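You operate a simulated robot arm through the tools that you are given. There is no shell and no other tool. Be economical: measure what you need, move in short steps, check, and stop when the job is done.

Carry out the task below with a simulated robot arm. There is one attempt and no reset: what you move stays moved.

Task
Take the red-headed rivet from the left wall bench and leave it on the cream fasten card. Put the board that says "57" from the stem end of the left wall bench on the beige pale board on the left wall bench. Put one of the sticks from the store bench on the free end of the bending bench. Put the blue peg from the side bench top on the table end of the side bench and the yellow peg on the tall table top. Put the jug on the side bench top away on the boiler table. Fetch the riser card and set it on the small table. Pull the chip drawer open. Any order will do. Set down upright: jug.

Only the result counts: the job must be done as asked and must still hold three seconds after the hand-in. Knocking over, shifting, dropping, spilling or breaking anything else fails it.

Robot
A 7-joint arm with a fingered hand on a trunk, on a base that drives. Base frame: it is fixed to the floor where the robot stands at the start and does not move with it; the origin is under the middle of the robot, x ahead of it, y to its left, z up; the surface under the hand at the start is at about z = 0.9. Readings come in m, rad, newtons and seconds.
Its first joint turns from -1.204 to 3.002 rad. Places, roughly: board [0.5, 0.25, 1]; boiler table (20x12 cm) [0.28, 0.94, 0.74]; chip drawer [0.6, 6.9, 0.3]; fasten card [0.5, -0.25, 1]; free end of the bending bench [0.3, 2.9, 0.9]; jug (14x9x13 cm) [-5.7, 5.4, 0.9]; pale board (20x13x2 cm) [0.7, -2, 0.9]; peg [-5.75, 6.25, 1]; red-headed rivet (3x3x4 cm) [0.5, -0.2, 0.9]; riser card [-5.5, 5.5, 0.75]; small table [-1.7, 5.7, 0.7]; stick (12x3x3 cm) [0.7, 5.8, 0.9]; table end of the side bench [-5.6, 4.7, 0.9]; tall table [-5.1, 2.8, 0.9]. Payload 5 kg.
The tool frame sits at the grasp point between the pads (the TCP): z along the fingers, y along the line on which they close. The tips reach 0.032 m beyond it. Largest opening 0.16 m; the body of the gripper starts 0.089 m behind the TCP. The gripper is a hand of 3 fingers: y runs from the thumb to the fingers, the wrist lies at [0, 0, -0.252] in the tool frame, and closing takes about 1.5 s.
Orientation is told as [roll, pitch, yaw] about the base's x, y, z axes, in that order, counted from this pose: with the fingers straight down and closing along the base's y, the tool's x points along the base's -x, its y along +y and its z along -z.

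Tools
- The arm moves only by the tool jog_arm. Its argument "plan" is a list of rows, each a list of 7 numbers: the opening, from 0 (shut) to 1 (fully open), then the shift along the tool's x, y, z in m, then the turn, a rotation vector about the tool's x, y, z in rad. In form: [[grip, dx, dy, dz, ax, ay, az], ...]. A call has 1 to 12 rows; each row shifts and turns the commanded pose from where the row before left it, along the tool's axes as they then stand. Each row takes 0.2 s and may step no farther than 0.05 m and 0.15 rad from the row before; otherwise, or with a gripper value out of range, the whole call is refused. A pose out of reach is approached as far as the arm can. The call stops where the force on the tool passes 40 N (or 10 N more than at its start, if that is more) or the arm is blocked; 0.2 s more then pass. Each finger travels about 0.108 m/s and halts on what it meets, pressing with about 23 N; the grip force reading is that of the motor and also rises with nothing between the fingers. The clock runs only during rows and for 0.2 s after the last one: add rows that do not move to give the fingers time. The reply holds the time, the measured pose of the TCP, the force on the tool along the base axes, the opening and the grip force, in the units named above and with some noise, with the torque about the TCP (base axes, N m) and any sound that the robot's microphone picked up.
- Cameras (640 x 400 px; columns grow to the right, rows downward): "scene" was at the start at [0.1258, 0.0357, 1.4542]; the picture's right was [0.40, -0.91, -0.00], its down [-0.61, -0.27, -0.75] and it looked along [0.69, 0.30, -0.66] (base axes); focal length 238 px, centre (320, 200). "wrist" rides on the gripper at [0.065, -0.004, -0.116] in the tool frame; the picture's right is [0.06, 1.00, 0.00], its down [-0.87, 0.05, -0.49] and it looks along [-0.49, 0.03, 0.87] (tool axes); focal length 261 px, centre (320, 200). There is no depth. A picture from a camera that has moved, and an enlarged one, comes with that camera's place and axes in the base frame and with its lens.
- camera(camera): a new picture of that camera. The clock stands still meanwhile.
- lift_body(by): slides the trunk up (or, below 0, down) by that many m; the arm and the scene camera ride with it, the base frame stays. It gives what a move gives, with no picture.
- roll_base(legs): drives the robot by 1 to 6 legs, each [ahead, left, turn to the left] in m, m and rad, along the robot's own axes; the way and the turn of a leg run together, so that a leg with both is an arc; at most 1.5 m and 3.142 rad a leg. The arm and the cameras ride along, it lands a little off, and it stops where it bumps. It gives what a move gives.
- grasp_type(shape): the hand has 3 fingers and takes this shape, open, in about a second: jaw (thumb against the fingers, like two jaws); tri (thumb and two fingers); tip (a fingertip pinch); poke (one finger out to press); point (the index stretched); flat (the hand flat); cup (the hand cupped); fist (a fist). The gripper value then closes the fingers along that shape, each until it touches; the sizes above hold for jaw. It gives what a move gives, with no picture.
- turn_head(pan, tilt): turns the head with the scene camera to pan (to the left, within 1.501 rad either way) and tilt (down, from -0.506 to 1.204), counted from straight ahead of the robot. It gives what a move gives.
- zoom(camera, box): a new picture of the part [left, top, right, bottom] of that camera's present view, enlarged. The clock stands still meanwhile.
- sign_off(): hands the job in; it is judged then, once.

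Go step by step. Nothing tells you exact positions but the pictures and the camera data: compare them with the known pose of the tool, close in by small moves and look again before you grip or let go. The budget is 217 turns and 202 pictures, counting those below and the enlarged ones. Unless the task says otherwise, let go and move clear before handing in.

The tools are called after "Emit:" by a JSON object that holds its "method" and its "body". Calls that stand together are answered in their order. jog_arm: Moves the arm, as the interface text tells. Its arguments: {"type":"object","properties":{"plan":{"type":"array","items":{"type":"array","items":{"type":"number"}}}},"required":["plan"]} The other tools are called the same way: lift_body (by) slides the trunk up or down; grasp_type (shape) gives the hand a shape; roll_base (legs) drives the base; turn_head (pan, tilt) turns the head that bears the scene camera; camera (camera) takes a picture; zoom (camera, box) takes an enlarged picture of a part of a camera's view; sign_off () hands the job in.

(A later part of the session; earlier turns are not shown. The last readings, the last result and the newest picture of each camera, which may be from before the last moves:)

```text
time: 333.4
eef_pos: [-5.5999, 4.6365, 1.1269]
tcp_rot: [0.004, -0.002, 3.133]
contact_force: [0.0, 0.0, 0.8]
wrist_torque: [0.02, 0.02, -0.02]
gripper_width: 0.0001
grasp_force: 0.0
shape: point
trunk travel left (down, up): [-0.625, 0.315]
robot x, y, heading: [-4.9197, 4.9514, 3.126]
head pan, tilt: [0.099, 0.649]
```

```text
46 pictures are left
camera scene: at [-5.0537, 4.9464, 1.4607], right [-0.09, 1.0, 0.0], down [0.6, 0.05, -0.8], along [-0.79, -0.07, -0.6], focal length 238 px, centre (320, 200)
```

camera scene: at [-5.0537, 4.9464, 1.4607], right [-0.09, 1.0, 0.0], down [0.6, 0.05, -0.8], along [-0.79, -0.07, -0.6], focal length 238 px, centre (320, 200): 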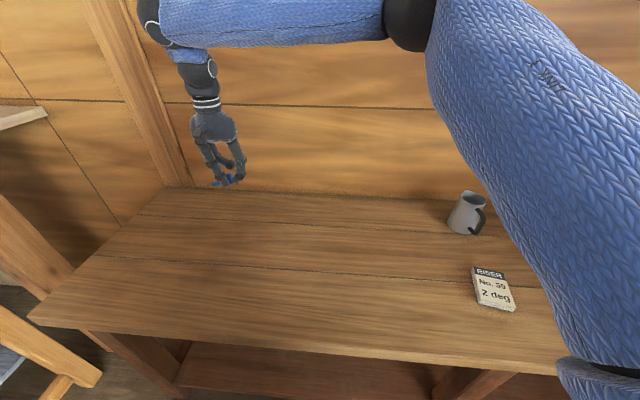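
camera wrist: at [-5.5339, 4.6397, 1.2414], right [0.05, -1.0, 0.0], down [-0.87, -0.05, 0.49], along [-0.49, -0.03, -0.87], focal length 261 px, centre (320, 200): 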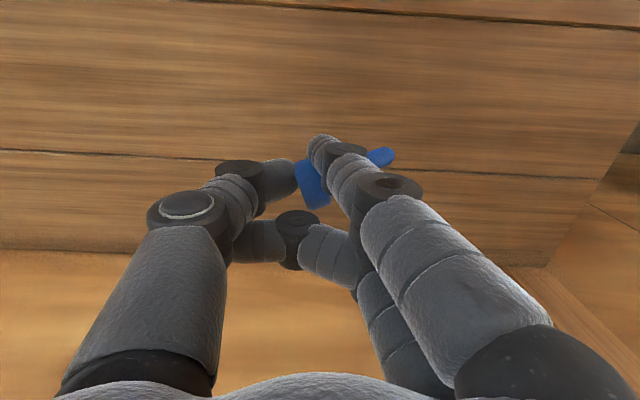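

Emit:
{"method": "jog_arm", "body": {"plan": [[0, 0, 0, 0.05, 0, 0, 0], [0, 0, 0, 0.05, 0, 0, 0], [0, 0, 0, 0.05, 0, 0, 0], [0, 0, 0, 0.05, 0, 0, 0], [0, 0, 0, 0.016, 0, 0, 0], [0, 0, 0, 0.006, 0, 0, 0], [0, 0, 0, 0, 0, 0, 0]]}}

Emit:
{"method": "grasp_type", "body": {"shape": "jaw"}}

Emit:
{"method": "camera", "body": {"camera": "wrist"}}

```text
time: 335.0
eef_pos: [-5.604, 4.6351, 0.9033]
tcp_rot: [0.003, -0.002, 3.132]
contact_force: [0.6, 0.8, 0.1]
wrist_torque: [-0.03, 0.03, 0.01]
gripper_width: 0.0
grasp_force: 0.0
shape: point
trunk travel left (down, up): [-0.625, 0.315]
robot x, y, heading: [-4.9169, 4.9509, 3.128]
head pan, tilt: [0.099, 0.649]
```

```text
time: 335.9
eef_pos: [-5.6033, 4.636, 0.9034]
tcp_rot: [0.003, -0.003, 3.132]
contact_force: [0.5, 0.3, 0.4]
wrist_torque: [-0.03, 0.02, -0.01]
gripper_width: 0.1598
grasp_force: 0.0
shape: jaw
trunk travel left (down, up): [-0.625, 0.315]
robot x, y, heading: [-4.9186, 4.9486, 3.129]
head pan, tilt: [0.099, 0.649]
```

```text
45 pictures are left
camera wrist: at [-5.5381, 4.6391, 1.0182], right [0.05, -1.0, 0.0], down [-0.87, -0.05, 0.49], along [-0.49, -0.03, -0.87], focal length 261 px, centre (320, 200)
```

wrist: 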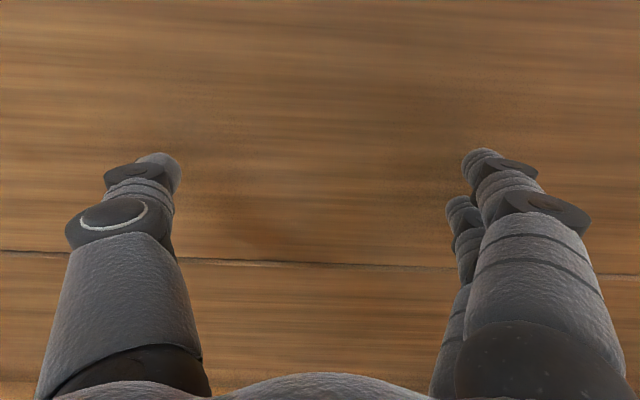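

Emit:
{"method": "jog_arm", "body": {"plan": [[1, 0, 0, -0.05, 0, 0, 0], [1, 0, 0, -0.05, 0, 0, 0], [1, 0, 0, -0.05, 0, 0, 0], [1, 0, 0, -0.05, 0, 0, 0], [1, 0, 0, -0.05, 0, 0, 0]]}}

Emit:
{"method": "camera", "body": {"camera": "scene"}}

```text
time: 337.1
eef_pos: [-5.6022, 4.6352, 1.1523]
tcp_rot: [0.003, -0.002, 3.133]
contact_force: [1.0, 0.5, -0.7]
wrist_torque: [0.0, 0.03, -0.02]
gripper_width: 0.16
grasp_force: 0.0
shape: jaw
trunk travel left (down, up): [-0.625, 0.315]
robot x, y, heading: [-4.9154, 4.9546, 3.135]
head pan, tilt: [0.099, 0.649]
```

```text
44 pictures are left
camera scene: at [-5.0536, 4.9461, 1.4607], right [-0.09, 1.0, 0.0], down [0.6, 0.05, -0.8], along [-0.79, -0.07, -0.6], focal length 238 px, centre (320, 200)
```

scene: 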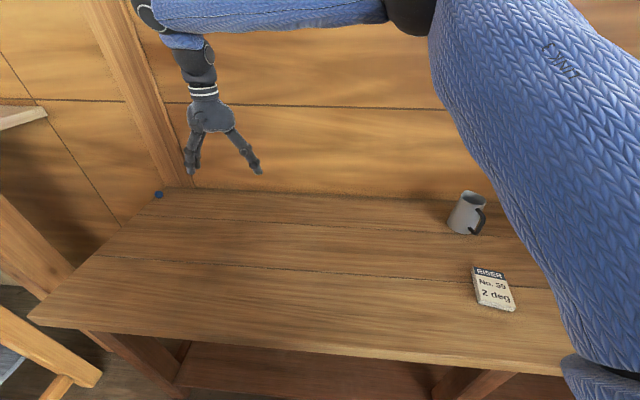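

Emit:
{"method": "zoom", "body": {"camera": "scene", "box": [120, 165, 200, 225]}}

```text
6.67 times, centred on (160, 195) of scene
camera zoom: at [-5.0536, 4.9461, 1.4607], right [-0.09, 1.0, 0.0], down [0.6, 0.05, -0.8], along [-0.79, -0.07, -0.6], focal length 1588 px, centre (1387, 233)
```

zoom: 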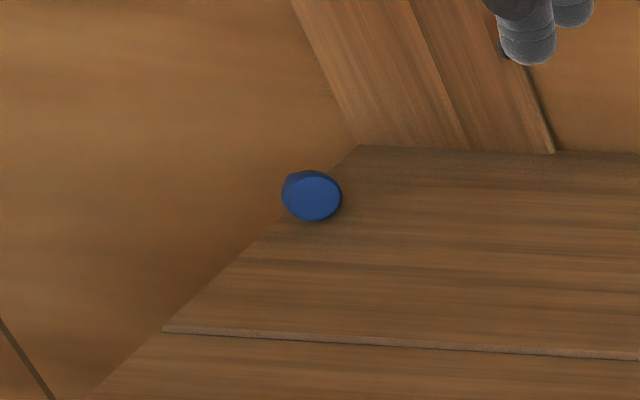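

The peg has ended at the bench's far corner. I shift the base left for a closer look and to regrip it by the head.

Emit:
{"method": "roll_base", "body": {"legs": [[0, 0.3, 0]]}}

Emit:
{"method": "turn_head", "body": {"pan": 0.45, "tilt": 0.6}}

Emit:
{"method": "camera", "body": {"camera": "scene"}}

Emit:
{"method": "camera", "body": {"camera": "wrist"}}

```text
time: 339.1
eef_pos: [-5.6051, 4.3275, 1.1486]
tcp_rot: [0.002, -0.001, 3.135]
contact_force: [0.3, 0.1, -0.7]
wrist_torque: [0.02, -0.01, 0.01]
gripper_width: 0.1599
grasp_force: 0.1
shape: jaw
trunk travel left (down, up): [-0.625, 0.315]
robot x, y, heading: [-4.9235, 4.646, 3.131]
head pan, tilt: [0.099, 0.649]
```

```text
time: 340.0
eef_pos: [-5.6059, 4.3291, 1.1491]
tcp_rot: [0.002, -0.003, 3.135]
contact_force: [0.4, -0.1, -0.2]
wrist_torque: [-0.01, 0.02, 0.02]
gripper_width: 0.1599
grasp_force: 0.1
shape: jaw
trunk travel left (down, up): [-0.625, 0.315]
robot x, y, heading: [-4.9224, 4.6468, 3.133]
head pan, tilt: [0.45, 0.6]
```

```text
42 pictures are left
camera scene: at [-5.0528, 4.6108, 1.4648], right [-0.42, 0.91, 0.0], down [0.51, 0.24, -0.82], along [-0.75, -0.35, -0.57], focal length 238 px, centre (320, 200)
```

scene: 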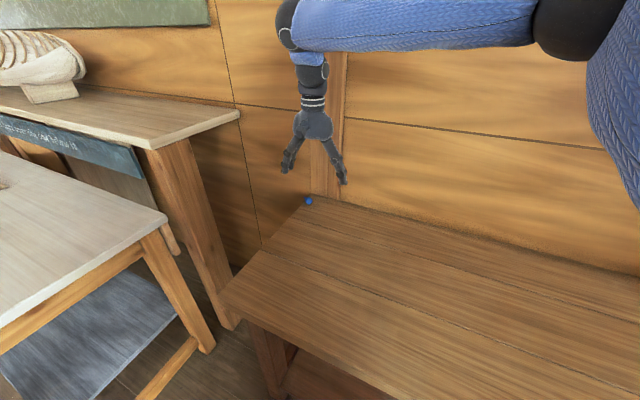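

```text
41 pictures are left
camera wrist: at [-5.541, 4.3318, 1.2652], right [0.06, -1.0, 0.0], down [-0.87, -0.05, 0.49], along [-0.49, -0.03, -0.87], focal length 261 px, centre (320, 200)
```

wrist: 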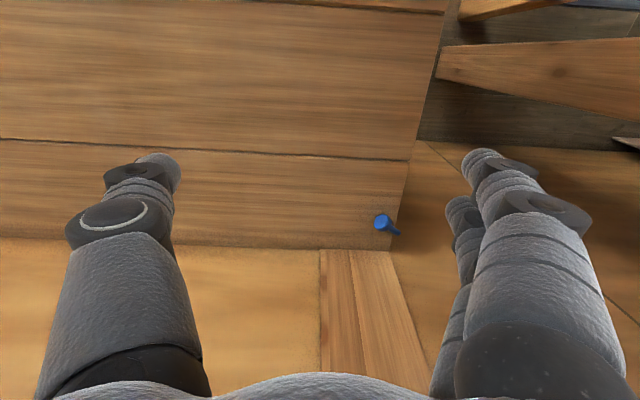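

The peg lies on the bench's corner with its shaft overhanging. I'll straddle the shaft with the two fingers and drag it by its head back inwards.

Emit:
{"method": "roll_base", "body": {"legs": [[0.05, 0.22, 0]]}}

Emit:
{"method": "jog_arm", "body": {"plan": [[0.5, 0, 0, 0, 0, 0, 0.12], [0.5, 0, 0, 0, 0, 0, 0.12], [0.5, 0, 0, 0, 0, 0, 0.12], [0.5, 0, 0, 0, 0, 0, 0.12], [0.5, 0, 0, 0, 0, 0, 0.12], [0.5, 0, 0, 0, 0, 0, 0]]}}

```text
time: 341.7
eef_pos: [-5.6589, 4.1064, 1.149]
tcp_rot: [0.0, -0.003, 3.136]
contact_force: [-0.4, -0.3, 0.2]
wrist_torque: [0.05, 0.01, -0.02]
gripper_width: 0.16
grasp_force: 0.1
shape: jaw
trunk travel left (down, up): [-0.625, 0.315]
robot x, y, heading: [-4.9715, 4.4292, 3.132]
head pan, tilt: [0.45, 0.6]
```

```text
time: 343.1
eef_pos: [-5.6584, 4.1074, 1.1501]
tcp_rot: [0.002, -0.001, 2.536]
contact_force: [0.4, 0.0, -0.3]
wrist_torque: [-0.05, -0.02, 0.0]
gripper_width: 0.0808
grasp_force: 0.1
shape: jaw
trunk travel left (down, up): [-0.625, 0.315]
robot x, y, heading: [-4.9728, 4.4281, 3.129]
head pan, tilt: [0.45, 0.6]
```

Emit:
{"method": "jog_arm", "body": {"plan": [[0.5, -0.0429, -0.0062, 0.02, 0, 0, 0], [0.5, -0.0429, -0.0062, 0.02, 0, 0, 0], [0.5, -0.0429, -0.0062, 0.02, 0, 0, 0], [0.5, -0.0429, -0.0062, 0.02, 0, 0, 0], [0.5, 0, 0, 0.05, 0, 0, 0], [0.5, 0, 0, 0.05, 0, 0, 0], [0.5, 0, 0, 0, 0, 0, 0]]}}

Emit:
{"method": "camera", "body": {"camera": "wrist"}}

```text
time: 344.7
eef_pos: [-5.7845, 4.2226, 0.9692]
tcp_rot: [0.003, 0.0, 2.536]
contact_force: [0.2, -0.2, -0.1]
wrist_torque: [0.0, 0.02, -0.02]
gripper_width: 0.0805
grasp_force: 0.0
shape: jaw
trunk travel left (down, up): [-0.625, 0.315]
robot x, y, heading: [-4.9731, 4.4257, 3.134]
head pan, tilt: [0.45, 0.6]
```

```text
40 pictures are left
camera wrist: at [-5.7287, 4.1892, 1.0837], right [-0.52, -0.86, 0.0], down [-0.74, 0.45, 0.49], along [-0.42, 0.25, -0.87], focal length 261 px, centre (320, 200)
```

wrist: 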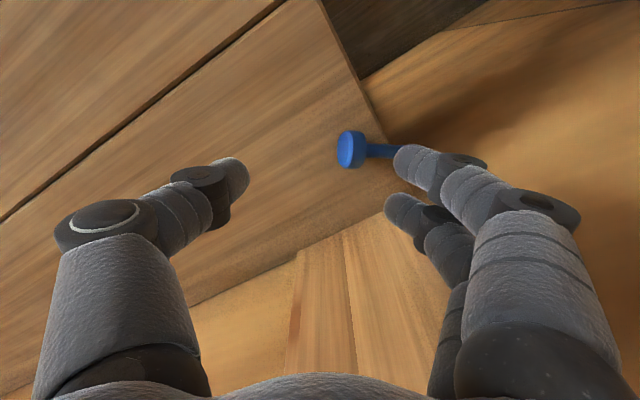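

Emit:
{"method": "jog_arm", "body": {"plan": [[0.5, -0.005, 0.002, 0.03, 0, 0, 0], [0.5, 0, 0, 0.03, 0, 0, 0], [0.5, 0, 0, 0.012, 0, 0, 0], [0.5, 0, 0, 0, 0, 0, 0]]}}

Emit:
{"method": "camera", "body": {"camera": "wrist"}}

```text
time: 345.7
eef_pos: [-5.7911, 4.224, 0.8982]
tcp_rot: [0.002, 0.001, 2.538]
contact_force: [-0.4, -0.4, 0.8]
wrist_torque: [0.04, 0.0, 0.01]
gripper_width: 0.0806
grasp_force: 0.0
shape: jaw
trunk travel left (down, up): [-0.625, 0.315]
robot x, y, heading: [-4.9746, 4.4281, 3.134]
head pan, tilt: [0.45, 0.6]
```

```text
39 pictures are left
camera wrist: at [-5.7347, 4.1905, 1.0137], right [-0.52, -0.86, 0.0], down [-0.74, 0.45, 0.49], along [-0.42, 0.25, -0.87], focal length 261 px, centre (320, 200)
```

wrist: 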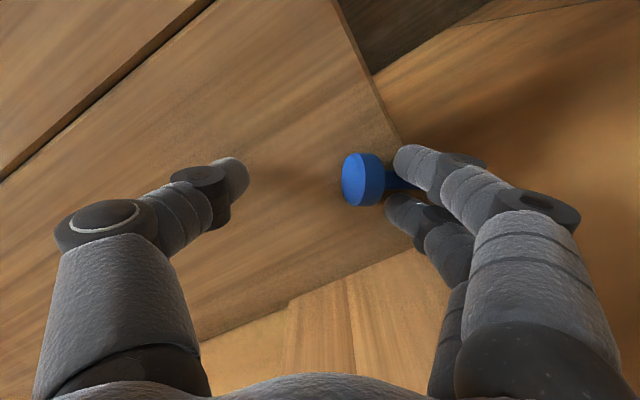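

The fingers straddle the shaft. I drag the peg inwards.

Emit:
{"method": "jog_arm", "body": {"plan": [[0.5, 0, -0.01, 0, 0, 0, 0], [0.5, 0, -0.02, 0, 0, 0, 0], [0.5, 0, -0.03, 0, 0, 0, 0], [0.5, 0, -0.03, 0, 0, 0, 0], [0.5, 0, -0.03, 0, 0, 0, 0], [0.5, 0, -0.03, 0, 0, 0, 0], [0.5, 0, -0.03, 0, 0, 0, 0], [0.5, 0, -0.03, 0, 0, 0, 0], [0.5, 0, -0.03, 0, 0, 0, 0], [0.5, 0, -0.03, 0, 0, 0, 0], [0.5, 0, -0.02, 0, 0, 0, 0], [0.5, 0, -0.01, 0, 0, 0, 0]]}}

Emit:
{"method": "camera", "body": {"camera": "wrist"}}

```text
time: 348.3
eef_pos: [-5.6192, 4.4738, 0.8965]
tcp_rot: [0.004, 0.001, 2.539]
contact_force: [-0.1, -0.1, 0.3]
wrist_torque: [0.01, 0.02, 0.01]
gripper_width: 0.0805
grasp_force: 0.1
shape: jaw
trunk travel left (down, up): [-0.625, 0.315]
robot x, y, heading: [-4.9751, 4.4265, 3.13]
head pan, tilt: [0.45, 0.6]
```

```text
38 pictures are left
camera wrist: at [-5.5643, 4.4392, 1.0125], right [-0.52, -0.86, 0.0], down [-0.74, 0.45, 0.49], along [-0.42, 0.25, -0.87], focal length 261 px, centre (320, 200)
```

wrist: 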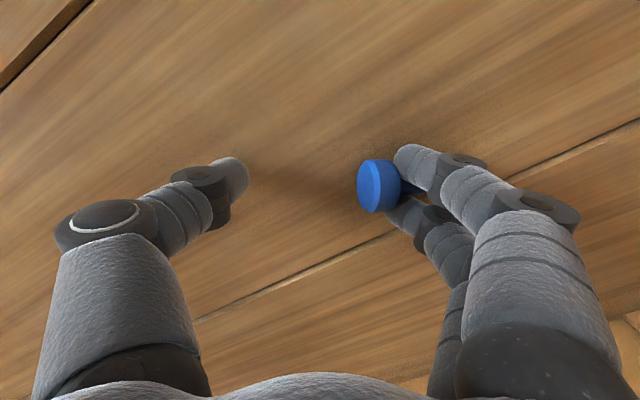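

Emit:
{"method": "jog_arm", "body": {"plan": [[0.5, 0, -0.02, 0, 0, 0, 0], [0.5, 0, -0.03, 0, 0, 0, 0], [0.5, 0, -0.03, 0, 0, 0, 0], [0.5, 0, -0.03, 0, 0, 0, 0], [0.5, 0, -0.03, 0, 0, 0, 0], [0.5, 0, -0.02, 0, 0, 0, 0], [0.5, 0, -0.01, 0, 0, 0, 0], [0.5, 0, 0.004, 0, 0, 0, 0], [0.5, 0, 0, -0.01, 0, 0, 0], [0.5, 0, 0, -0.01, 0, 0, 0], [0.5, 0, 0, -0.02, 0, 0, 0], [0.5, 0, 0, 0, 0, 0, 0]]}}

Emit:
{"method": "jog_arm", "body": {"plan": [[0.5, 0, 0, -0.05, 0, 0, 0], [0.5, 0, 0, -0.05, 0, 0, 0], [0.5, 0, 0, -0.05, 0, 0, 0], [0.5, 0, 0, -0.05, 0, 0, 0], [0.5, 0, 0, 0, 0, 0, -0.12], [0.5, 0, 0, 0, 0, 0, -0.12], [0.5, 0, 0, 0, 0, 0, -0.12], [0.5, 0, 0, 0, 0, 0, -0.12], [0.5, 0, 0, 0, 0, 0, -0.12]]}}

Emit:
{"method": "turn_head", "body": {"pan": 0.0, "tilt": 0.65}}

Emit:
{"method": "camera", "body": {"camera": "scene"}}

```text
time: 350.9
eef_pos: [-5.526, 4.609, 0.9353]
tcp_rot: [0.003, 0.0, 2.536]
contact_force: [0.2, -0.3, -0.3]
wrist_torque: [-0.04, 0.0, -0.01]
gripper_width: 0.08
grasp_force: 0.1
shape: jaw
trunk travel left (down, up): [-0.625, 0.315]
robot x, y, heading: [-4.9702, 4.4211, 3.132]
head pan, tilt: [0.45, 0.6]
```

```text
time: 352.9
eef_pos: [-5.5257, 4.6103, 1.1367]
tcp_rot: [0.003, -0.002, 3.138]
contact_force: [0.3, 0.0, -0.9]
wrist_torque: [-0.01, 0.02, -0.01]
gripper_width: 0.0803
grasp_force: 0.0
shape: jaw
trunk travel left (down, up): [-0.625, 0.315]
robot x, y, heading: [-4.9737, 4.4286, 3.132]
head pan, tilt: [0.45, 0.6]
```

```text
time: 353.8
eef_pos: [-5.5235, 4.61, 1.137]
tcp_rot: [0.002, -0.003, 3.136]
contact_force: [0.6, -0.5, 0.3]
wrist_torque: [0.02, -0.03, 0.02]
gripper_width: 0.0805
grasp_force: 0.1
shape: jaw
trunk travel left (down, up): [-0.625, 0.315]
robot x, y, heading: [-4.972, 4.4281, 3.138]
head pan, tilt: [0.0, 0.649]
```

```text
37 pictures are left
camera scene: at [-5.1121, 4.4296, 1.4606], right [0.01, 1.0, 0.0], down [0.6, -0.01, -0.8], along [-0.8, 0.01, -0.6], focal length 238 px, centre (320, 200)
```

scene: 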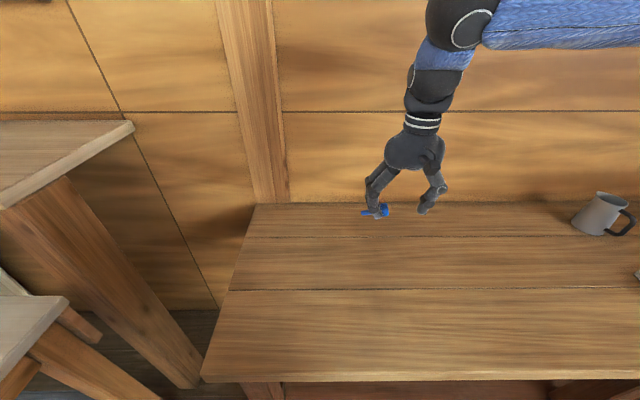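

The shaft is still pinched between the two fingers. I lower it to the bench again, use "point" to break the wedge, then open gradually this time.

Emit:
{"method": "jog_arm", "body": {"plan": [[0.5, 0, 0, 0.05, 0, 0, 0], [0.5, 0, 0, 0.05, 0, 0, 0], [0.5, 0, 0, 0.05, 0, 0, 0], [0.5, 0, 0, 0.05, 0, 0, 0], [0.5, 0, 0, 0.03, 0, 0, 0], [0.5, 0, 0, 0.005, 0, 0, 0], [0.5, 0, 0, 0, 0, 0, 0]]}}

Emit:
{"method": "grasp_type", "body": {"shape": "point"}}

Emit:
{"method": "camera", "body": {"camera": "wrist"}}

```text
time: 355.4
eef_pos: [-5.5263, 4.6096, 0.9016]
tcp_rot: [0.003, -0.002, 3.137]
contact_force: [0.1, -0.1, 0.3]
wrist_torque: [0.0, 0.01, 0.07]
gripper_width: 0.0801
grasp_force: 0.0
shape: jaw
trunk travel left (down, up): [-0.625, 0.315]
robot x, y, heading: [-4.9734, 4.429, 3.131]
head pan, tilt: [0.0, 0.649]
```

```text
time: 356.3
eef_pos: [-5.5266, 4.6087, 0.904]
tcp_rot: [0.005, -0.005, 3.136]
contact_force: [-0.4, -4.8, 45.0]
wrist_torque: [-0.76, -0.61, -0.08]
gripper_width: 0.0
grasp_force: 0.1
shape: point
trunk travel left (down, up): [-0.625, 0.315]
robot x, y, heading: [-4.9713, 4.4287, 3.13]
head pan, tilt: [0.0, 0.649]
```

```text
36 pictures are left
camera wrist: at [-5.4603, 4.6122, 1.0189], right [0.06, -1.0, 0.0], down [-0.87, -0.05, 0.5], along [-0.5, -0.03, -0.87], focal length 261 px, centre (320, 200)
```

wrist: 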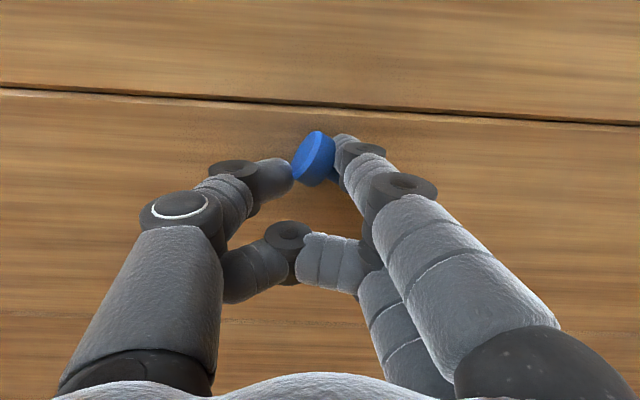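

Emit:
{"method": "jog_arm", "body": {"plan": [[0, 0, 0, -0.003, 0, 0, 0], [0.05, 0, 0, -0.002, 0, 0, 0], [0.1, 0, 0, 0, 0, 0, 0], [0.15, 0, 0, 0, 0, 0, 0], [0.2, 0, 0, 0, 0, 0, 0], [0.25, 0, 0, 0, 0, 0, 0], [0.25, 0, 0, 0, 0, 0, 0]]}}

Emit:
{"method": "camera", "body": {"camera": "wrist"}}

```text
time: 357.9
eef_pos: [-5.5263, 4.6096, 0.9081]
tcp_rot: [0.002, -0.001, 3.138]
contact_force: [0.5, -0.8, -0.4]
wrist_torque: [-0.01, 0.02, 0.0]
gripper_width: 0.0
grasp_force: 0.1
shape: point
trunk travel left (down, up): [-0.625, 0.315]
robot x, y, heading: [-4.9722, 4.4306, 3.132]
head pan, tilt: [0.0, 0.649]
```

```text
35 pictures are left
camera wrist: at [-5.4611, 4.614, 1.022], right [0.06, -1.0, 0.0], down [-0.87, -0.05, 0.49], along [-0.49, -0.03, -0.87], focal length 261 px, centre (320, 200)
```

wrist: 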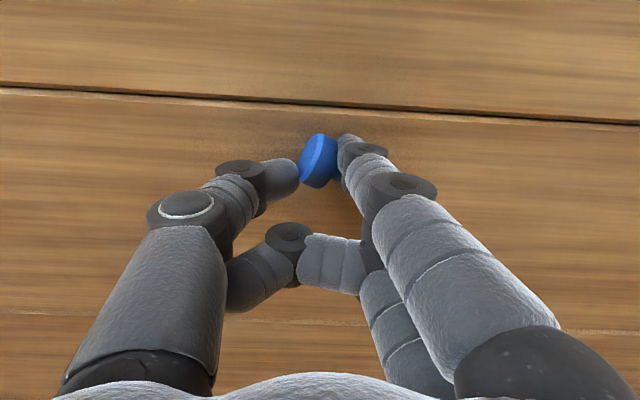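

The "point" shape holds it lightly; opening before made it roll. I'll turn the hand so that the opening motion rolls it towards the wall, which is a backstop, and release there.

Emit:
{"method": "jog_arm", "body": {"plan": [[0, 0.01, -0.01, -0.03, 0, 0, 0.143], [0, 0, 0, 0, 0, 0, 0.143], [0, 0, 0, 0, 0, 0, 0.143], [0, 0, 0, 0, 0, 0, 0.143], [0, 0, 0, 0, 0, 0, 0.143], [0, 0, 0, 0, 0, 0, 0.143], [0, 0, 0, 0, 0, 0, 0.143], [0, 0, 0, 0, 0, 0, 0.143], [0, 0, 0, 0, 0, 0, 0.143], [0, 0, 0, 0, 0, 0, 0.143], [0, 0, 0, 0, 0, 0, 0.14], [0, 0, 0, 0, 0, 0, 0]]}}

Emit:
{"method": "camera", "body": {"camera": "wrist"}}

```text
time: 360.5
eef_pos: [-5.536, 4.6417, 0.9347]
tcp_rot: [-0.005, 0.007, 1.576]
contact_force: [0.3, -0.9, -0.3]
wrist_torque: [0.05, 0.0, -0.02]
gripper_width: 0.0
grasp_force: 0.2
shape: point
out of reach, approached as far as the arm can: row 11
trunk travel left (down, up): [-0.625, 0.315]
robot x, y, heading: [-4.9769, 4.4247, 3.129]
head pan, tilt: [0.0, 0.649]
```

```text
34 pictures are left
camera wrist: at [-5.5331, 4.5757, 1.0496], right [-1.0, -0.07, 0.0], down [-0.06, 0.87, 0.48], along [-0.03, 0.48, -0.87], focal length 261 px, centre (320, 200)
```

wrist: 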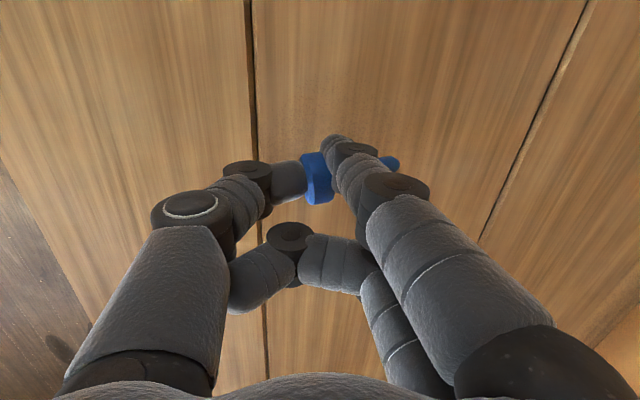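

Emit:
{"method": "jog_arm", "body": {"plan": [[0, 0, 0, 0.02, 0, 0, 0], [0, 0, 0, 0.008, 0, 0, 0], [0, 0, 0, 0, 0, 0, 0]]}}

Emit:
{"method": "grasp_type", "body": {"shape": "jaw"}}

Emit:
{"method": "camera", "body": {"camera": "scene"}}

```text
time: 361.3
eef_pos: [-5.5384, 4.6419, 0.906]
tcp_rot: [0.0, 0.003, 1.572]
contact_force: [-0.8, -0.4, -0.4]
wrist_torque: [0.0, -0.02, 0.0]
gripper_width: 0.0
grasp_force: 0.0
shape: point
trunk travel left (down, up): [-0.625, 0.315]
robot x, y, heading: [-4.9725, 4.4216, 3.137]
head pan, tilt: [0.0, 0.649]
```

```text
time: 362.2
eef_pos: [-5.5386, 4.642, 0.9059]
tcp_rot: [-0.001, 0.007, 1.571]
contact_force: [0.4, 0.4, 0.0]
wrist_torque: [-0.04, -0.01, -0.03]
gripper_width: 0.1598
grasp_force: 0.0
shape: jaw
trunk travel left (down, up): [-0.625, 0.315]
robot x, y, heading: [-4.9773, 4.4283, 3.138]
head pan, tilt: [0.0, 0.649]
```

```text
33 pictures are left
camera scene: at [-5.1117, 4.4296, 1.4605], right [0.01, 1.0, 0.0], down [0.6, -0.01, -0.8], along [-0.8, 0.01, -0.6], focal length 238 px, centre (320, 200)
```

scene: 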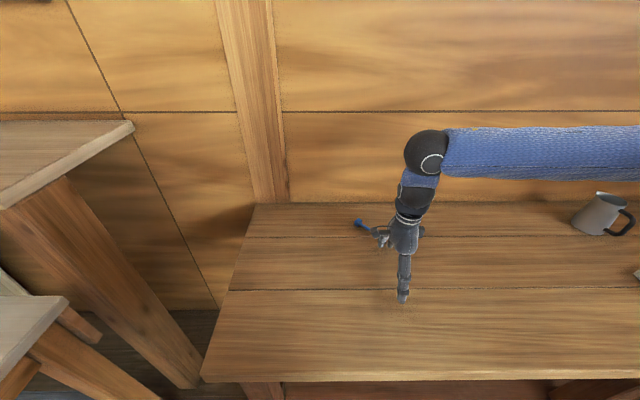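

Emit:
{"method": "jog_arm", "body": {"plan": [[1, 0, 0, -0.05, 0, 0, 0], [1, 0, 0, -0.05, 0, 0, 0], [1, 0, 0, -0.05, 0, 0, 0], [1, 0, 0, -0.05, 0, 0, 0], [1, 0, 0, -0.05, 0, 0, 0], [1, 0, 0, 0, 0, 0, 0], [1, 0, 0, 0, 0, 0, 0], [1, 0, 0, 0, 0, 0, 0]]}}

Emit:
{"method": "camera", "body": {"camera": "scene"}}

```text
time: 364.0
eef_pos: [-5.5414, 4.6433, 1.155]
tcp_rot: [0.001, 0.001, 1.567]
contact_force: [0.7, 0.2, -0.8]
wrist_torque: [-0.01, -0.05, 0.0]
gripper_width: 0.16
grasp_force: 0.0
shape: jaw
out of reach, approached as far as the arm can: row 1
trunk travel left (down, up): [-0.625, 0.315]
robot x, y, heading: [-4.9727, 4.4247, 3.131]
head pan, tilt: [0.0, 0.649]
```

```text
32 pictures are left
camera scene: at [-5.1125, 4.43, 1.4605], right [0.01, 1.0, 0.0], down [0.6, -0.01, -0.8], along [-0.8, 0.01, -0.61], focal length 238 px, centre (320, 200)
```

scene: 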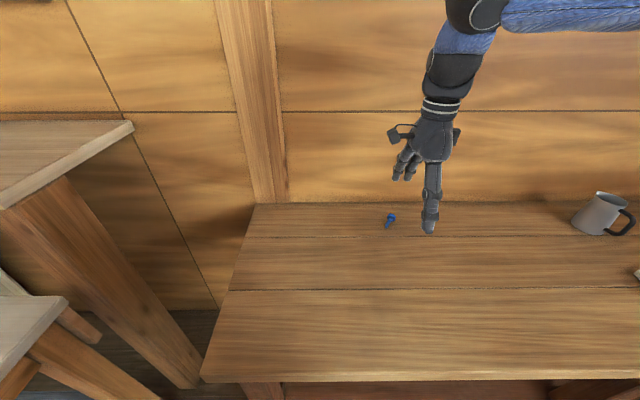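

The blue peg rests at about (-5.77, 4.70) on the table end. Next the yellow peg, which I'll grip by its head only; I drive back there.

Emit:
{"method": "jog_arm", "body": {"plan": [[0.4, 0, 0, -0.02, 0, 0, -0.143], [0.4, 0, 0, 0, 0, 0, -0.143], [0.4, 0, 0, 0, 0, 0, -0.143], [0.4, 0, 0, 0, 0, 0, -0.143], [0.4, 0, 0, 0, 0, 0, -0.143], [0.4, 0, 0, 0, 0, 0, -0.143], [0.4, 0, 0, 0, 0, 0, -0.143], [0.4, 0, 0, 0, 0, 0, -0.143], [0.4, 0, 0, 0, 0, 0, -0.143], [0.4, 0, 0, 0, 0, 0, -0.143], [0.4, 0, 0, 0, 0, 0, -0.14], [0.4, 0, 0, 0, 0, 0, 0]]}}

Emit:
{"method": "roll_base", "body": {"legs": [[-0.05, -1.4, 0], [0.0, -0.6, 0]]}}

Emit:
{"method": "jog_arm", "body": {"plan": [[0.4, 0, 0, 0, 0, 0, 0]]}}

```text
time: 366.6
eef_pos: [-5.5389, 4.6434, 1.1757]
tcp_rot: [0.001, -0.001, 3.138]
contact_force: [0.0, 0.8, 0.4]
wrist_torque: [-0.02, 0.02, 0.02]
gripper_width: 0.0646
grasp_force: 0.0
shape: jaw
trunk travel left (down, up): [-0.625, 0.315]
robot x, y, heading: [-4.9729, 4.4254, 3.13]
head pan, tilt: [0.0, 0.649]
```

```text
time: 376.5
eef_pos: [-5.477, 6.6398, 1.1761]
tcp_rot: [0.002, -0.001, 3.137]
contact_force: [0.4, 1.0, -0.8]
wrist_torque: [-0.02, 0.0, 0.02]
gripper_width: 0.0645
grasp_force: 0.0
shape: jaw
trunk travel left (down, up): [-0.625, 0.315]
robot x, y, heading: [-4.9116, 6.4226, 3.134]
head pan, tilt: [0.0, 0.649]
```

```text
time: 376.9
eef_pos: [-5.4755, 6.6394, 1.1742]
tcp_rot: [0.002, -0.001, 3.141]
contact_force: [0.6, 0.6, 0.3]
wrist_torque: [-0.01, -0.02, -0.01]
gripper_width: 0.0645
grasp_force: 0.0
shape: jaw
trunk travel left (down, up): [-0.625, 0.315]
robot x, y, heading: [-4.9121, 6.421, 3.135]
head pan, tilt: [0.0, 0.649]
```

Emit:
{"method": "jog_arm", "body": {"plan": [[0.4, -0.035, 0.0085, 0, 0, 0, 0], [0.4, -0.035, 0.0085, 0, 0, 0, 0], [0.4, -0.035, 0.0085, 0, 0, 0, 0], [0.4, -0.035, 0.0085, 0, 0, 0, 0], [0.4, 0, 0, 0.045, 0, 0, 0], [0.4, 0, 0, 0.045, 0, 0, 0], [0.4, 0, 0, 0, 0, 0, 0]]}}

Emit:
{"method": "camera", "body": {"camera": "wrist"}}

```text
time: 378.5
eef_pos: [-5.616, 6.6058, 1.0867]
tcp_rot: [0.001, -0.001, 3.138]
contact_force: [0.1, 0.6, 0.1]
wrist_torque: [-0.06, 0.03, 0.03]
gripper_width: 0.0642
grasp_force: 0.1
shape: jaw
trunk travel left (down, up): [-0.625, 0.315]
robot x, y, heading: [-4.9097, 6.4227, 3.13]
head pan, tilt: [0.0, 0.649]
```

```text
31 pictures are left
camera wrist: at [-5.5502, 6.61, 1.2013], right [0.06, -1.0, 0.0], down [-0.87, -0.05, 0.49], along [-0.49, -0.03, -0.87], focal length 261 px, centre (320, 200)
```

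wrist: 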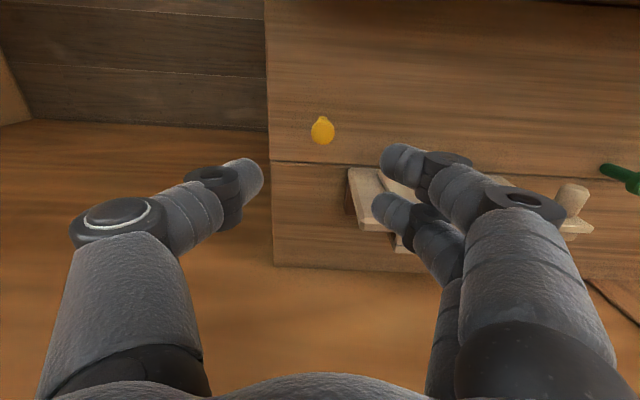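

Emit:
{"method": "jog_arm", "body": {"plan": [[0.35, -0.009, 0.003, 0.03, 0, 0, 0], [0.35, 0, 0, 0.04, 0, 0, 0], [0.35, 0, 0, 0.04, 0, 0, 0], [0.35, 0, 0, 0.03, 0, 0, 0], [0.35, 0, 0, 0.009, 0, 0, 0], [0.35, 0, 0, 0, 0, 0, 0]]}}

Emit:
{"method": "camera", "body": {"camera": "wrist"}}

```text
time: 379.9
eef_pos: [-5.6231, 6.6023, 0.9372]
tcp_rot: [0.001, -0.001, 3.139]
contact_force: [0.6, 0.0, 0.1]
wrist_torque: [0.02, 0.01, 0.01]
gripper_width: 0.0565
grasp_force: 0.1
shape: jaw
trunk travel left (down, up): [-0.625, 0.315]
robot x, y, heading: [-4.9097, 6.4182, 3.137]
head pan, tilt: [0.0, 0.649]
```

```text
30 pictures are left
camera wrist: at [-5.5577, 6.6067, 1.0519], right [0.06, -1.0, 0.0], down [-0.87, -0.05, 0.49], along [-0.49, -0.03, -0.87], focal length 261 px, centre (320, 200)
```

wrist: 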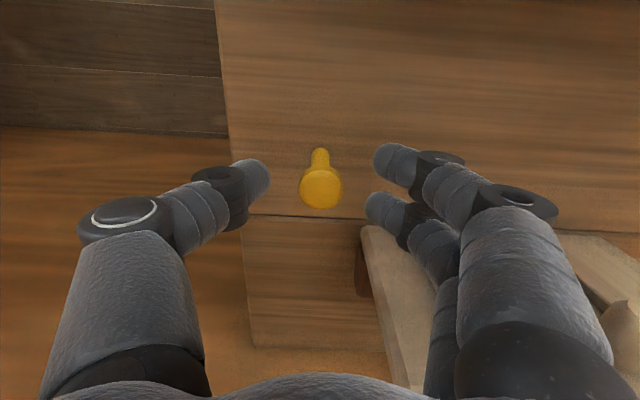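

Emit:
{"method": "jog_arm", "body": {"plan": [[0.35, 0, 0, -0.004, 0, 0, 0], [0.28, 0, 0, 0, 0, 0, 0], [0.22, 0, 0, 0, 0, 0, 0], [0.15, 0, 0, 0, 0, 0, 0], [0.08, 0, 0, 0, 0, 0, 0], [0, 0, 0, 0, 0, 0, 0], [0, 0, 0, 0, 0, 0, 0], [0, 0, 0, 0, 0, 0, 0]]}}

Emit:
{"method": "camera", "body": {"camera": "wrist"}}

```text
time: 381.7
eef_pos: [-5.6232, 6.6021, 0.9398]
tcp_rot: [0.001, -0.001, 3.138]
contact_force: [-0.2, 0.0, -0.3]
wrist_torque: [-0.02, -0.04, 0.03]
gripper_width: 0.0134
grasp_force: 23.1
shape: jaw
trunk travel left (down, up): [-0.625, 0.315]
robot x, y, heading: [-4.909, 6.4201, 3.135]
head pan, tilt: [0.0, 0.649]
```

```text
29 pictures are left
camera wrist: at [-5.5582, 6.6065, 1.0553], right [0.06, -1.0, 0.0], down [-0.87, -0.05, 0.49], along [-0.49, -0.03, -0.87], focal length 261 px, centre (320, 200)
```

wrist: 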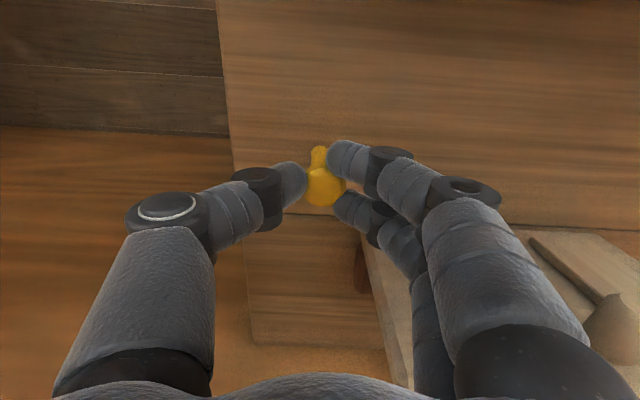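

The yellow peg is held properly by its head. I lift it and drive towards the tall table.

Emit:
{"method": "jog_arm", "body": {"plan": [[0, 0, 0, -0.02, 0, 0, 0], [0, 0, 0, -0.05, 0, 0, 0], [0, 0, 0, -0.05, 0, 0, 0], [0, 0, 0, -0.05, 0, 0, 0], [0, 0, 0, -0.05, 0, 0, 0], [0, 0, 0, -0.04, 0, 0, 0], [0, 0, -0.0, 0, 0, 0, 0]]}}

Emit:
{"method": "roll_base", "body": {"legs": [[-0.5, 0, 0], [0, 1.4, 0], [0, 1.2, 0]]}}

Emit:
{"method": "turn_head", "body": {"pan": 0.5, "tilt": 0.5}}

Emit:
{"method": "camera", "body": {"camera": "scene"}}

```text
time: 383.3
eef_pos: [-5.6247, 6.6031, 1.1995]
tcp_rot: [0.001, 0.0, 3.137]
contact_force: [-0.7, 0.5, -0.4]
wrist_torque: [-0.06, 0.01, -0.06]
gripper_width: 0.0131
grasp_force: 23.1
shape: jaw
trunk travel left (down, up): [-0.625, 0.315]
robot x, y, heading: [-4.9124, 6.4242, 3.127]
head pan, tilt: [0.0, 0.649]
```

```text
time: 398.5
eef_pos: [-5.1228, 3.9888, 1.2002]
tcp_rot: [0.001, -0.001, -3.122]
contact_force: [0.4, 0.2, -0.3]
wrist_torque: [0.03, -0.03, 0.02]
gripper_width: 0.0133
grasp_force: 23.2
shape: jaw
trunk travel left (down, up): [-0.625, 0.315]
robot x, y, heading: [-4.405, 3.8256, -3.128]
head pan, tilt: [0.0, 0.649]
```

```text
time: 399.5
eef_pos: [-5.1229, 3.9892, 1.2004]
tcp_rot: [0.001, -0.003, -3.123]
contact_force: [-0.2, 0.4, 0.2]
wrist_torque: [0.02, -0.01, 0.01]
gripper_width: 0.013
grasp_force: 22.6
shape: jaw
trunk travel left (down, up): [-0.625, 0.315]
robot x, y, heading: [-4.4049, 3.8242, -3.128]
head pan, tilt: [0.499, 0.499]
```

```text
28 pictures are left
camera scene: at [-4.5347, 3.7802, 1.4739], right [-0.49, 0.87, 0.0], down [0.42, 0.23, -0.88], along [-0.76, -0.43, -0.48], focal length 238 px, centre (320, 200)
```

scene: 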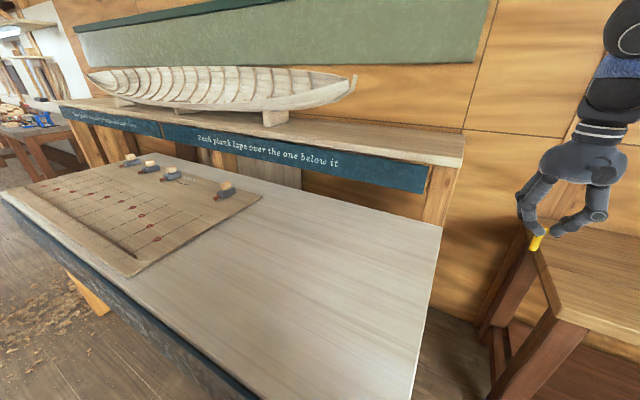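

The whitewashed table in front is the tall table at (-5.1, 2.8…). Its near half is clear; I move the peg over about (-5.0, 3.4).

Emit:
{"method": "jog_arm", "body": {"plan": [[0, 0.01, 0.046, 0, 0, 0, 0], [0, 0.01, 0.046, 0, 0, 0, 0], [0, 0.01, 0.046, 0, 0, 0, 0], [0, 0.01, 0.046, 0, 0, 0, 0], [0, 0.01, 0.046, 0, 0, 0, 0], [0, 0.01, 0.046, 0, 0, 0, 0], [0, 0.01, 0.046, 0, 0, 0, 0], [0, 0.01, 0.046, 0, 0, 0, 0], [0, 0.01, 0.046, 0, 0, 0, 0], [0, 0.01, 0.046, 0, 0, 0, 0], [0, 0.01, 0.046, 0, 0, 0, 0], [0, 0.01, 0.046, 0, 0, 0, 0]]}}

Emit:
{"method": "jog_arm", "body": {"plan": [[0, 0, 0, 0.05, 0, 0, 0], [0, 0, 0, 0.05, 0, 0, 0], [0, 0, 0, 0, 0, 0, 0]]}}

Emit:
{"method": "camera", "body": {"camera": "scene"}}

```text
time: 402.1
eef_pos: [-4.9921, 3.4367, 1.1988]
tcp_rot: [0.0, -0.001, -3.122]
contact_force: [0.7, 0.1, -0.3]
wrist_torque: [0.07, 0.05, -0.02]
gripper_width: 0.0133
grasp_force: 23.0
shape: jaw
trunk travel left (down, up): [-0.625, 0.315]
robot x, y, heading: [-4.4052, 3.8238, -3.129]
head pan, tilt: [0.499, 0.499]
```

```text
time: 402.9
eef_pos: [-4.9917, 3.4394, 1.0973]
tcp_rot: [0.001, -0.002, -3.123]
contact_force: [0.3, 0.2, -0.1]
wrist_torque: [0.05, 0.07, 0.0]
gripper_width: 0.0126
grasp_force: 22.5
shape: jaw
trunk travel left (down, up): [-0.625, 0.315]
robot x, y, heading: [-4.4023, 3.8234, -3.125]
head pan, tilt: [0.499, 0.499]
```

```text
27 pictures are left
camera scene: at [-4.534, 3.7796, 1.4741], right [-0.49, 0.87, 0.0], down [0.42, 0.24, -0.88], along [-0.76, -0.43, -0.48], focal length 238 px, centre (320, 200)
```

scene: 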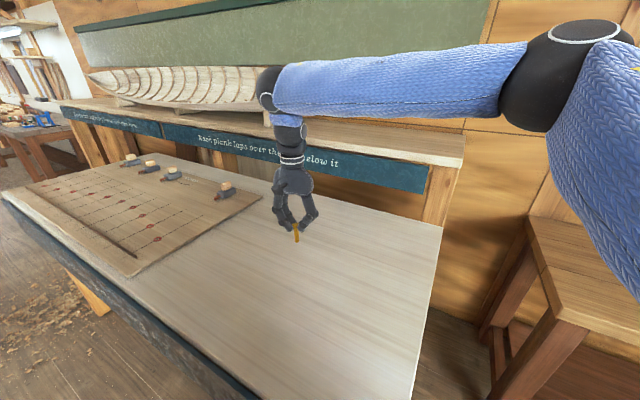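

Emit:
{"method": "jog_arm", "body": {"plan": [[0, 0, 0, 0.03, 0, 0, 0], [0, 0, 0, 0.02, 0, 0, 0], [0, 0, 0, 0.01, 0, 0, 0], [0, 0, 0, 0.005, 0, 0, 0], [0, 0, 0, 0, 0, 0, 0]]}}

Emit:
{"method": "zoom", "body": {"camera": "scene", "box": [250, 190, 350, 270]}}

```text
time: 404.1
eef_pos: [-4.9918, 3.4398, 1.036]
tcp_rot: [0.001, -0.001, -3.122]
contact_force: [0.1, -0.2, -0.2]
wrist_torque: [0.01, 0.0, -0.01]
gripper_width: 0.0128
grasp_force: 22.9
shape: jaw
trunk travel left (down, up): [-0.625, 0.315]
robot x, y, heading: [-4.4046, 3.8241, -3.129]
head pan, tilt: [0.499, 0.499]
```

```text
5.00 times, centred on (300, 230) of scene
camera zoom: at [-4.5347, 3.7798, 1.474], right [-0.49, 0.87, 0.0], down [0.42, 0.24, -0.88], along [-0.76, -0.43, -0.48], focal length 1191 px, centre (420, 50)
```

zoom: 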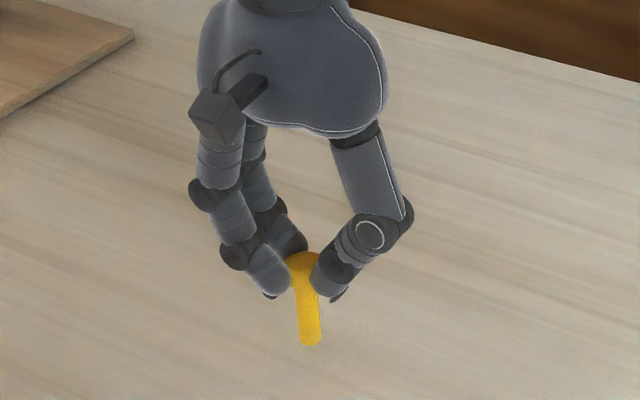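

Still above the surface; I keep lowering in small steps.

Emit:
{"method": "jog_arm", "body": {"plan": [[0, 0, 0, 0.006, 0, 0, 0], [0, 0, 0, 0.006, 0, 0, 0], [0, 0, 0, 0.006, 0, 0, 0], [0, 0, 0, 0, 0, 0, 0]]}}

Emit:
{"method": "jog_arm", "body": {"plan": [[0, 0, 0, 0.005, 0, 0, 0], [0, 0, 0, 0.005, 0, 0, 0], [0, 0, 0, 0, 0, 0, 0]]}}

Emit:
{"method": "jog_arm", "body": {"plan": [[0, 0, 0, 0.004, 0, 0, 0], [0, 0, 0, 0.003, 0, 0, 0], [0, 0, 0, 0, 0, 0, 0]]}}

Emit:
{"method": "jog_arm", "body": {"plan": [[0, 0, 0, 0.003, 0, 0, 0], [0, 0, 0, 0.003, 0, 0, 0], [0, 0, 0, 0, 0, 0, 0]]}}

Emit:
{"method": "jog_arm", "body": {"plan": [[0, 0, 0, 0.003, 0, 0, 0], [0, 0, 0, 0.003, 0, 0, 0], [0, 0, 0, 0, 0, 0, 0]]}}

```text
time: 405.1
eef_pos: [-4.9918, 3.4391, 1.0193]
tcp_rot: [0.004, -0.003, -3.122]
contact_force: [0.2, 0.8, 8.7]
wrist_torque: [-0.03, 0.04, 0.02]
gripper_width: 0.0131
grasp_force: 23.9
shape: jaw
trunk travel left (down, up): [-0.625, 0.315]
robot x, y, heading: [-4.4026, 3.8255, -3.13]
head pan, tilt: [0.499, 0.499]
```

```text
time: 405.6
eef_pos: [-4.9926, 3.4384, 1.0163]
tcp_rot: [0.006, -0.005, -3.125]
contact_force: [1.0, 1.9, 31.1]
wrist_torque: [0.07, 0.0, -0.02]
gripper_width: 0.0164
grasp_force: 22.9
shape: jaw
trunk travel left (down, up): [-0.625, 0.315]
robot x, y, heading: [-4.4017, 3.827, -3.126]
head pan, tilt: [0.499, 0.499]
stopped in row 2: the force on the tool passed its limit at 44 N (the readings are from after the stop); the commanded pose is now the measured one
```

```text
time: 406.0
eef_pos: [-4.9944, 3.4377, 1.0154]
tcp_rot: [0.011, -0.005, -3.124]
contact_force: [1.9, 1.4, 33.2]
wrist_torque: [0.04, -0.05, -0.01]
gripper_width: 0.0165
grasp_force: 23.1
shape: jaw
trunk travel left (down, up): [-0.625, 0.315]
robot x, y, heading: [-4.4058, 3.8253, -3.132]
head pan, tilt: [0.499, 0.499]
stopped in row 1: the force on the tool passed its limit at 44 N (the readings are from after the stop); the commanded pose is now the measured one
```

```text
time: 406.4
eef_pos: [-4.9946, 3.4374, 1.0146]
tcp_rot: [0.012, -0.011, -3.124]
contact_force: [2.2, 2.4, 34.9]
wrist_torque: [0.08, -0.02, -0.04]
gripper_width: 0.0169
grasp_force: 23.5
shape: jaw
trunk travel left (down, up): [-0.625, 0.315]
robot x, y, heading: [-4.4018, 3.8229, -3.127]
head pan, tilt: [0.499, 0.499]
stopped in row 2: the force on the tool passed its limit at 46 N (the readings are from after the stop); the commanded pose is now the measured one
```

```text
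time: 406.8
eef_pos: [-4.9953, 3.4358, 1.0158]
tcp_rot: [0.016, -0.01, -3.127]
contact_force: [1.9, 2.4, 34.2]
wrist_torque: [0.06, -0.07, 0.02]
gripper_width: 0.0167
grasp_force: 22.9
shape: jaw
trunk travel left (down, up): [-0.625, 0.315]
robot x, y, heading: [-4.4027, 3.825, -3.122]
head pan, tilt: [0.499, 0.499]
stopped in row 2: the force on the tool passed its limit at 48 N (the readings are from after the stop); the commanded pose is now the measured one
```

Contact at the table top. I ease up 3 mm and open slowly.

Emit:
{"method": "jog_arm", "body": {"plan": [[0, 0, 0, -0.0015, 0, 0, 0], [0, 0, 0, -0.0012, 0, 0, 0], [0.11, 0, 0, 0, 0, 0, 0], [0.13, 0, 0, 0, 0, 0, 0], [0.15, 0, 0, 0, 0, 0, 0], [0.18, 0, 0, 0, 0, 0, 0], [0.22, 0, 0, 0, 0, 0, 0], [0.27, 0, 0, 0, 0, 0, 0], [0.33, 0, 0, 0, 0, 0, 0], [0.4, 0, 0, 0, 0, 0, 0], [0.4, 0, 0, 0, 0, 0, 0]]}}

Emit:
{"method": "zoom", "body": {"camera": "scene", "box": [240, 190, 360, 280]}}

```text
time: 409.2
eef_pos: [-4.9952, 3.4366, 1.0149]
tcp_rot: [0.013, -0.007, -3.124]
contact_force: [-0.9, 0.0, 0.3]
wrist_torque: [0.0, 0.0, 0.0]
gripper_width: 0.0635
grasp_force: 0.1
shape: jaw
trunk travel left (down, up): [-0.625, 0.315]
robot x, y, heading: [-4.4065, 3.8267, -3.13]
head pan, tilt: [0.499, 0.499]
```

```text
4.44 times, centred on (300, 235) of scene
camera zoom: at [-4.5347, 3.7799, 1.474], right [-0.49, 0.87, 0.0], down [0.42, 0.24, -0.88], along [-0.76, -0.43, -0.48], focal length 1059 px, centre (409, 44)
```

zoom: 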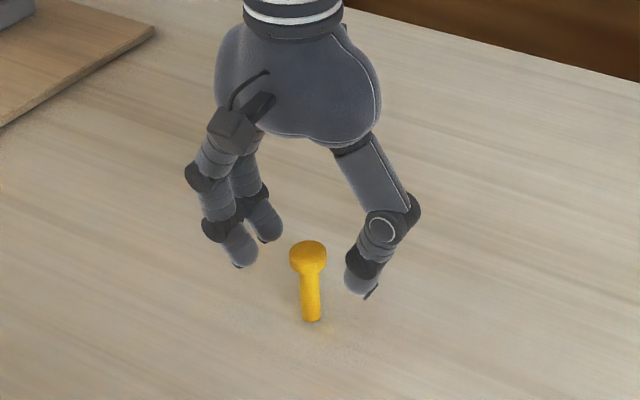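

Emit:
{"method": "jog_arm", "body": {"plan": [[0.45, 0, 0, -0.02, 0, 0, 0], [0.5, 0, 0, -0.05, 0, 0, 0], [0.5, 0, 0, -0.05, 0, 0, 0], [0.6, 0, 0, -0.05, 0, 0, 0], [0.7, 0, -0.045, 0, 0, 0, 0], [0.7, 0, -0.045, 0, 0, 0, 0], [0.7, 0, -0.045, 0, 0, 0, 0], [0.7, 0, -0.045, 0, 0, 0, 0], [0.7, 0, -0.045, 0, 0, 0, 0], [0.7, 0, -0.045, 0, 0, 0, 0], [0.7, 0, -0.045, 0, 0, 0, 0], [0.7, 0, -0.045, 0, 0, 0, 0]]}}

Emit:
{"method": "roll_base", "body": {"legs": [[0.0, -1.45, 0], [0.45, -0.2, -0.015]]}}

Emit:
{"method": "turn_head", "body": {"pan": 0.0, "tilt": 0.65}}

Emit:
{"method": "camera", "body": {"camera": "scene"}}

```text
time: 411.8
eef_pos: [-4.9985, 3.8023, 1.1833]
tcp_rot: [0.014, -0.007, -3.125]
contact_force: [-0.8, 0.5, -0.2]
wrist_torque: [-0.04, 0.0, 0.01]
gripper_width: 0.1113
grasp_force: 0.1
shape: jaw
trunk travel left (down, up): [-0.625, 0.315]
robot x, y, heading: [-4.4033, 3.8248, -3.123]
head pan, tilt: [0.499, 0.499]
```

```text
time: 421.5
eef_pos: [-5.4894, 5.438, 1.1808]
tcp_rot: [0.012, -0.006, -3.12]
contact_force: [0.1, 0.4, -0.3]
wrist_torque: [0.0, -0.02, -0.01]
gripper_width: 0.1116
grasp_force: 0.0
shape: jaw
trunk travel left (down, up): [-0.625, 0.315]
robot x, y, heading: [-4.8927, 5.4661, -3.124]
head pan, tilt: [0.499, 0.499]
```

```text
time: 422.4
eef_pos: [-5.4877, 5.4377, 1.1822]
tcp_rot: [0.012, -0.005, -3.12]
contact_force: [0.5, -0.2, -0.1]
wrist_torque: [0.0, 0.03, 0.0]
gripper_width: 0.1117
grasp_force: 0.1
shape: jaw
trunk travel left (down, up): [-0.625, 0.315]
robot x, y, heading: [-4.8945, 5.4633, -3.122]
head pan, tilt: [0.0, 0.649]
```

```text
24 pictures are left
camera scene: at [-5.0302, 5.4621, 1.4606], right [-0.02, 1.0, 0.0], down [0.6, 0.01, -0.8], along [-0.8, -0.02, -0.6], focal length 238 px, centre (320, 200)
```

scene: 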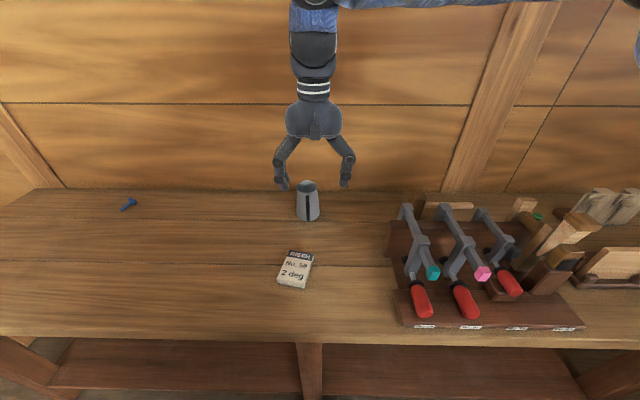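

Emit:
{"method": "camera", "body": {"camera": "wrist"}}

```text
23 pictures are left
camera wrist: at [-5.422, 5.4442, 1.2964], right [0.08, -1.0, 0.01], down [-0.86, -0.07, 0.5], along [-0.5, -0.05, -0.87], focal length 261 px, centre (320, 200)
```

wrist: 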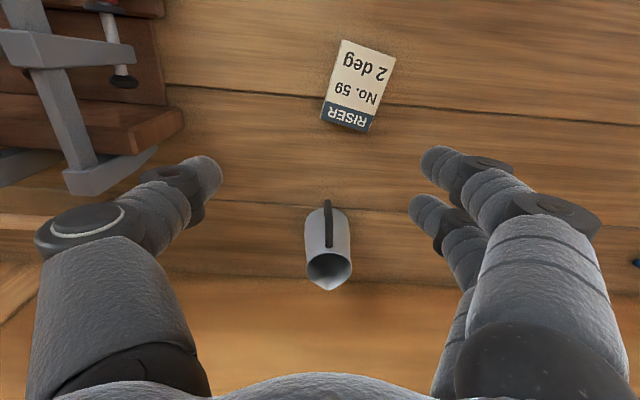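

The RISER card is centred near (-5.467, 5.380), turned by about 0.2 rad. I align the hand and descend to grip it across its short side.

Emit:
{"method": "jog_arm", "body": {"plan": [[0.7, 0.01, 0.03, 0, 0, 0, 0], [0.7, 0.0087, 0.03, 0, 0, 0, 0], [0.7, 0, 0, 0, 0, 0, 0.11], [0.7, 0, 0, 0, 0, 0, 0.11], [0.7, 0, 0, 0.05, 0, 0, 0], [0.7, 0, 0, 0.05, 0, 0, 0], [0.7, 0, 0, 0.05, 0, 0, 0], [0.7, 0, 0, 0.05, 0, 0, 0], [0.7, 0, 0, 0.045, 0, 0, 0], [0.7, 0, 0, 0, 0, 0, 0]]}}

Emit:
{"method": "camera", "body": {"camera": "wrist"}}

```text
time: 424.6
eef_pos: [-5.4684, 5.3764, 0.9355]
tcp_rot: [0.013, -0.005, 2.942]
contact_force: [-0.1, 0.2, -0.7]
wrist_torque: [0.02, 0.0, 0.0]
gripper_width: 0.1118
grasp_force: 0.0
shape: jaw
trunk travel left (down, up): [-0.625, 0.315]
robot x, y, heading: [-4.8898, 5.4636, -3.128]
head pan, tilt: [0.0, 0.649]
```

```text
22 pictures are left
camera wrist: at [-5.4025, 5.3683, 1.0509], right [-0.14, -0.99, 0.01], down [-0.86, 0.12, 0.5], along [-0.49, 0.06, -0.87], focal length 261 px, centre (320, 200)
```

wrist: 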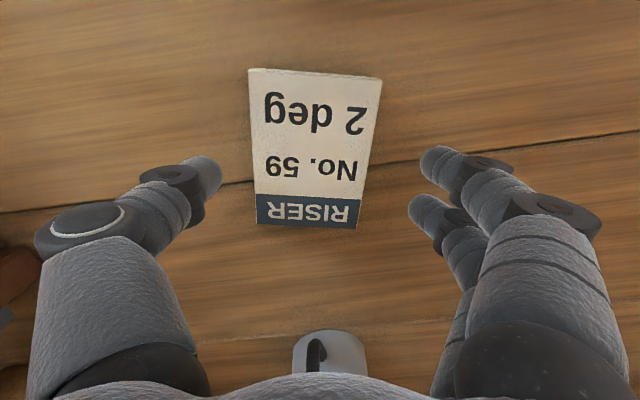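

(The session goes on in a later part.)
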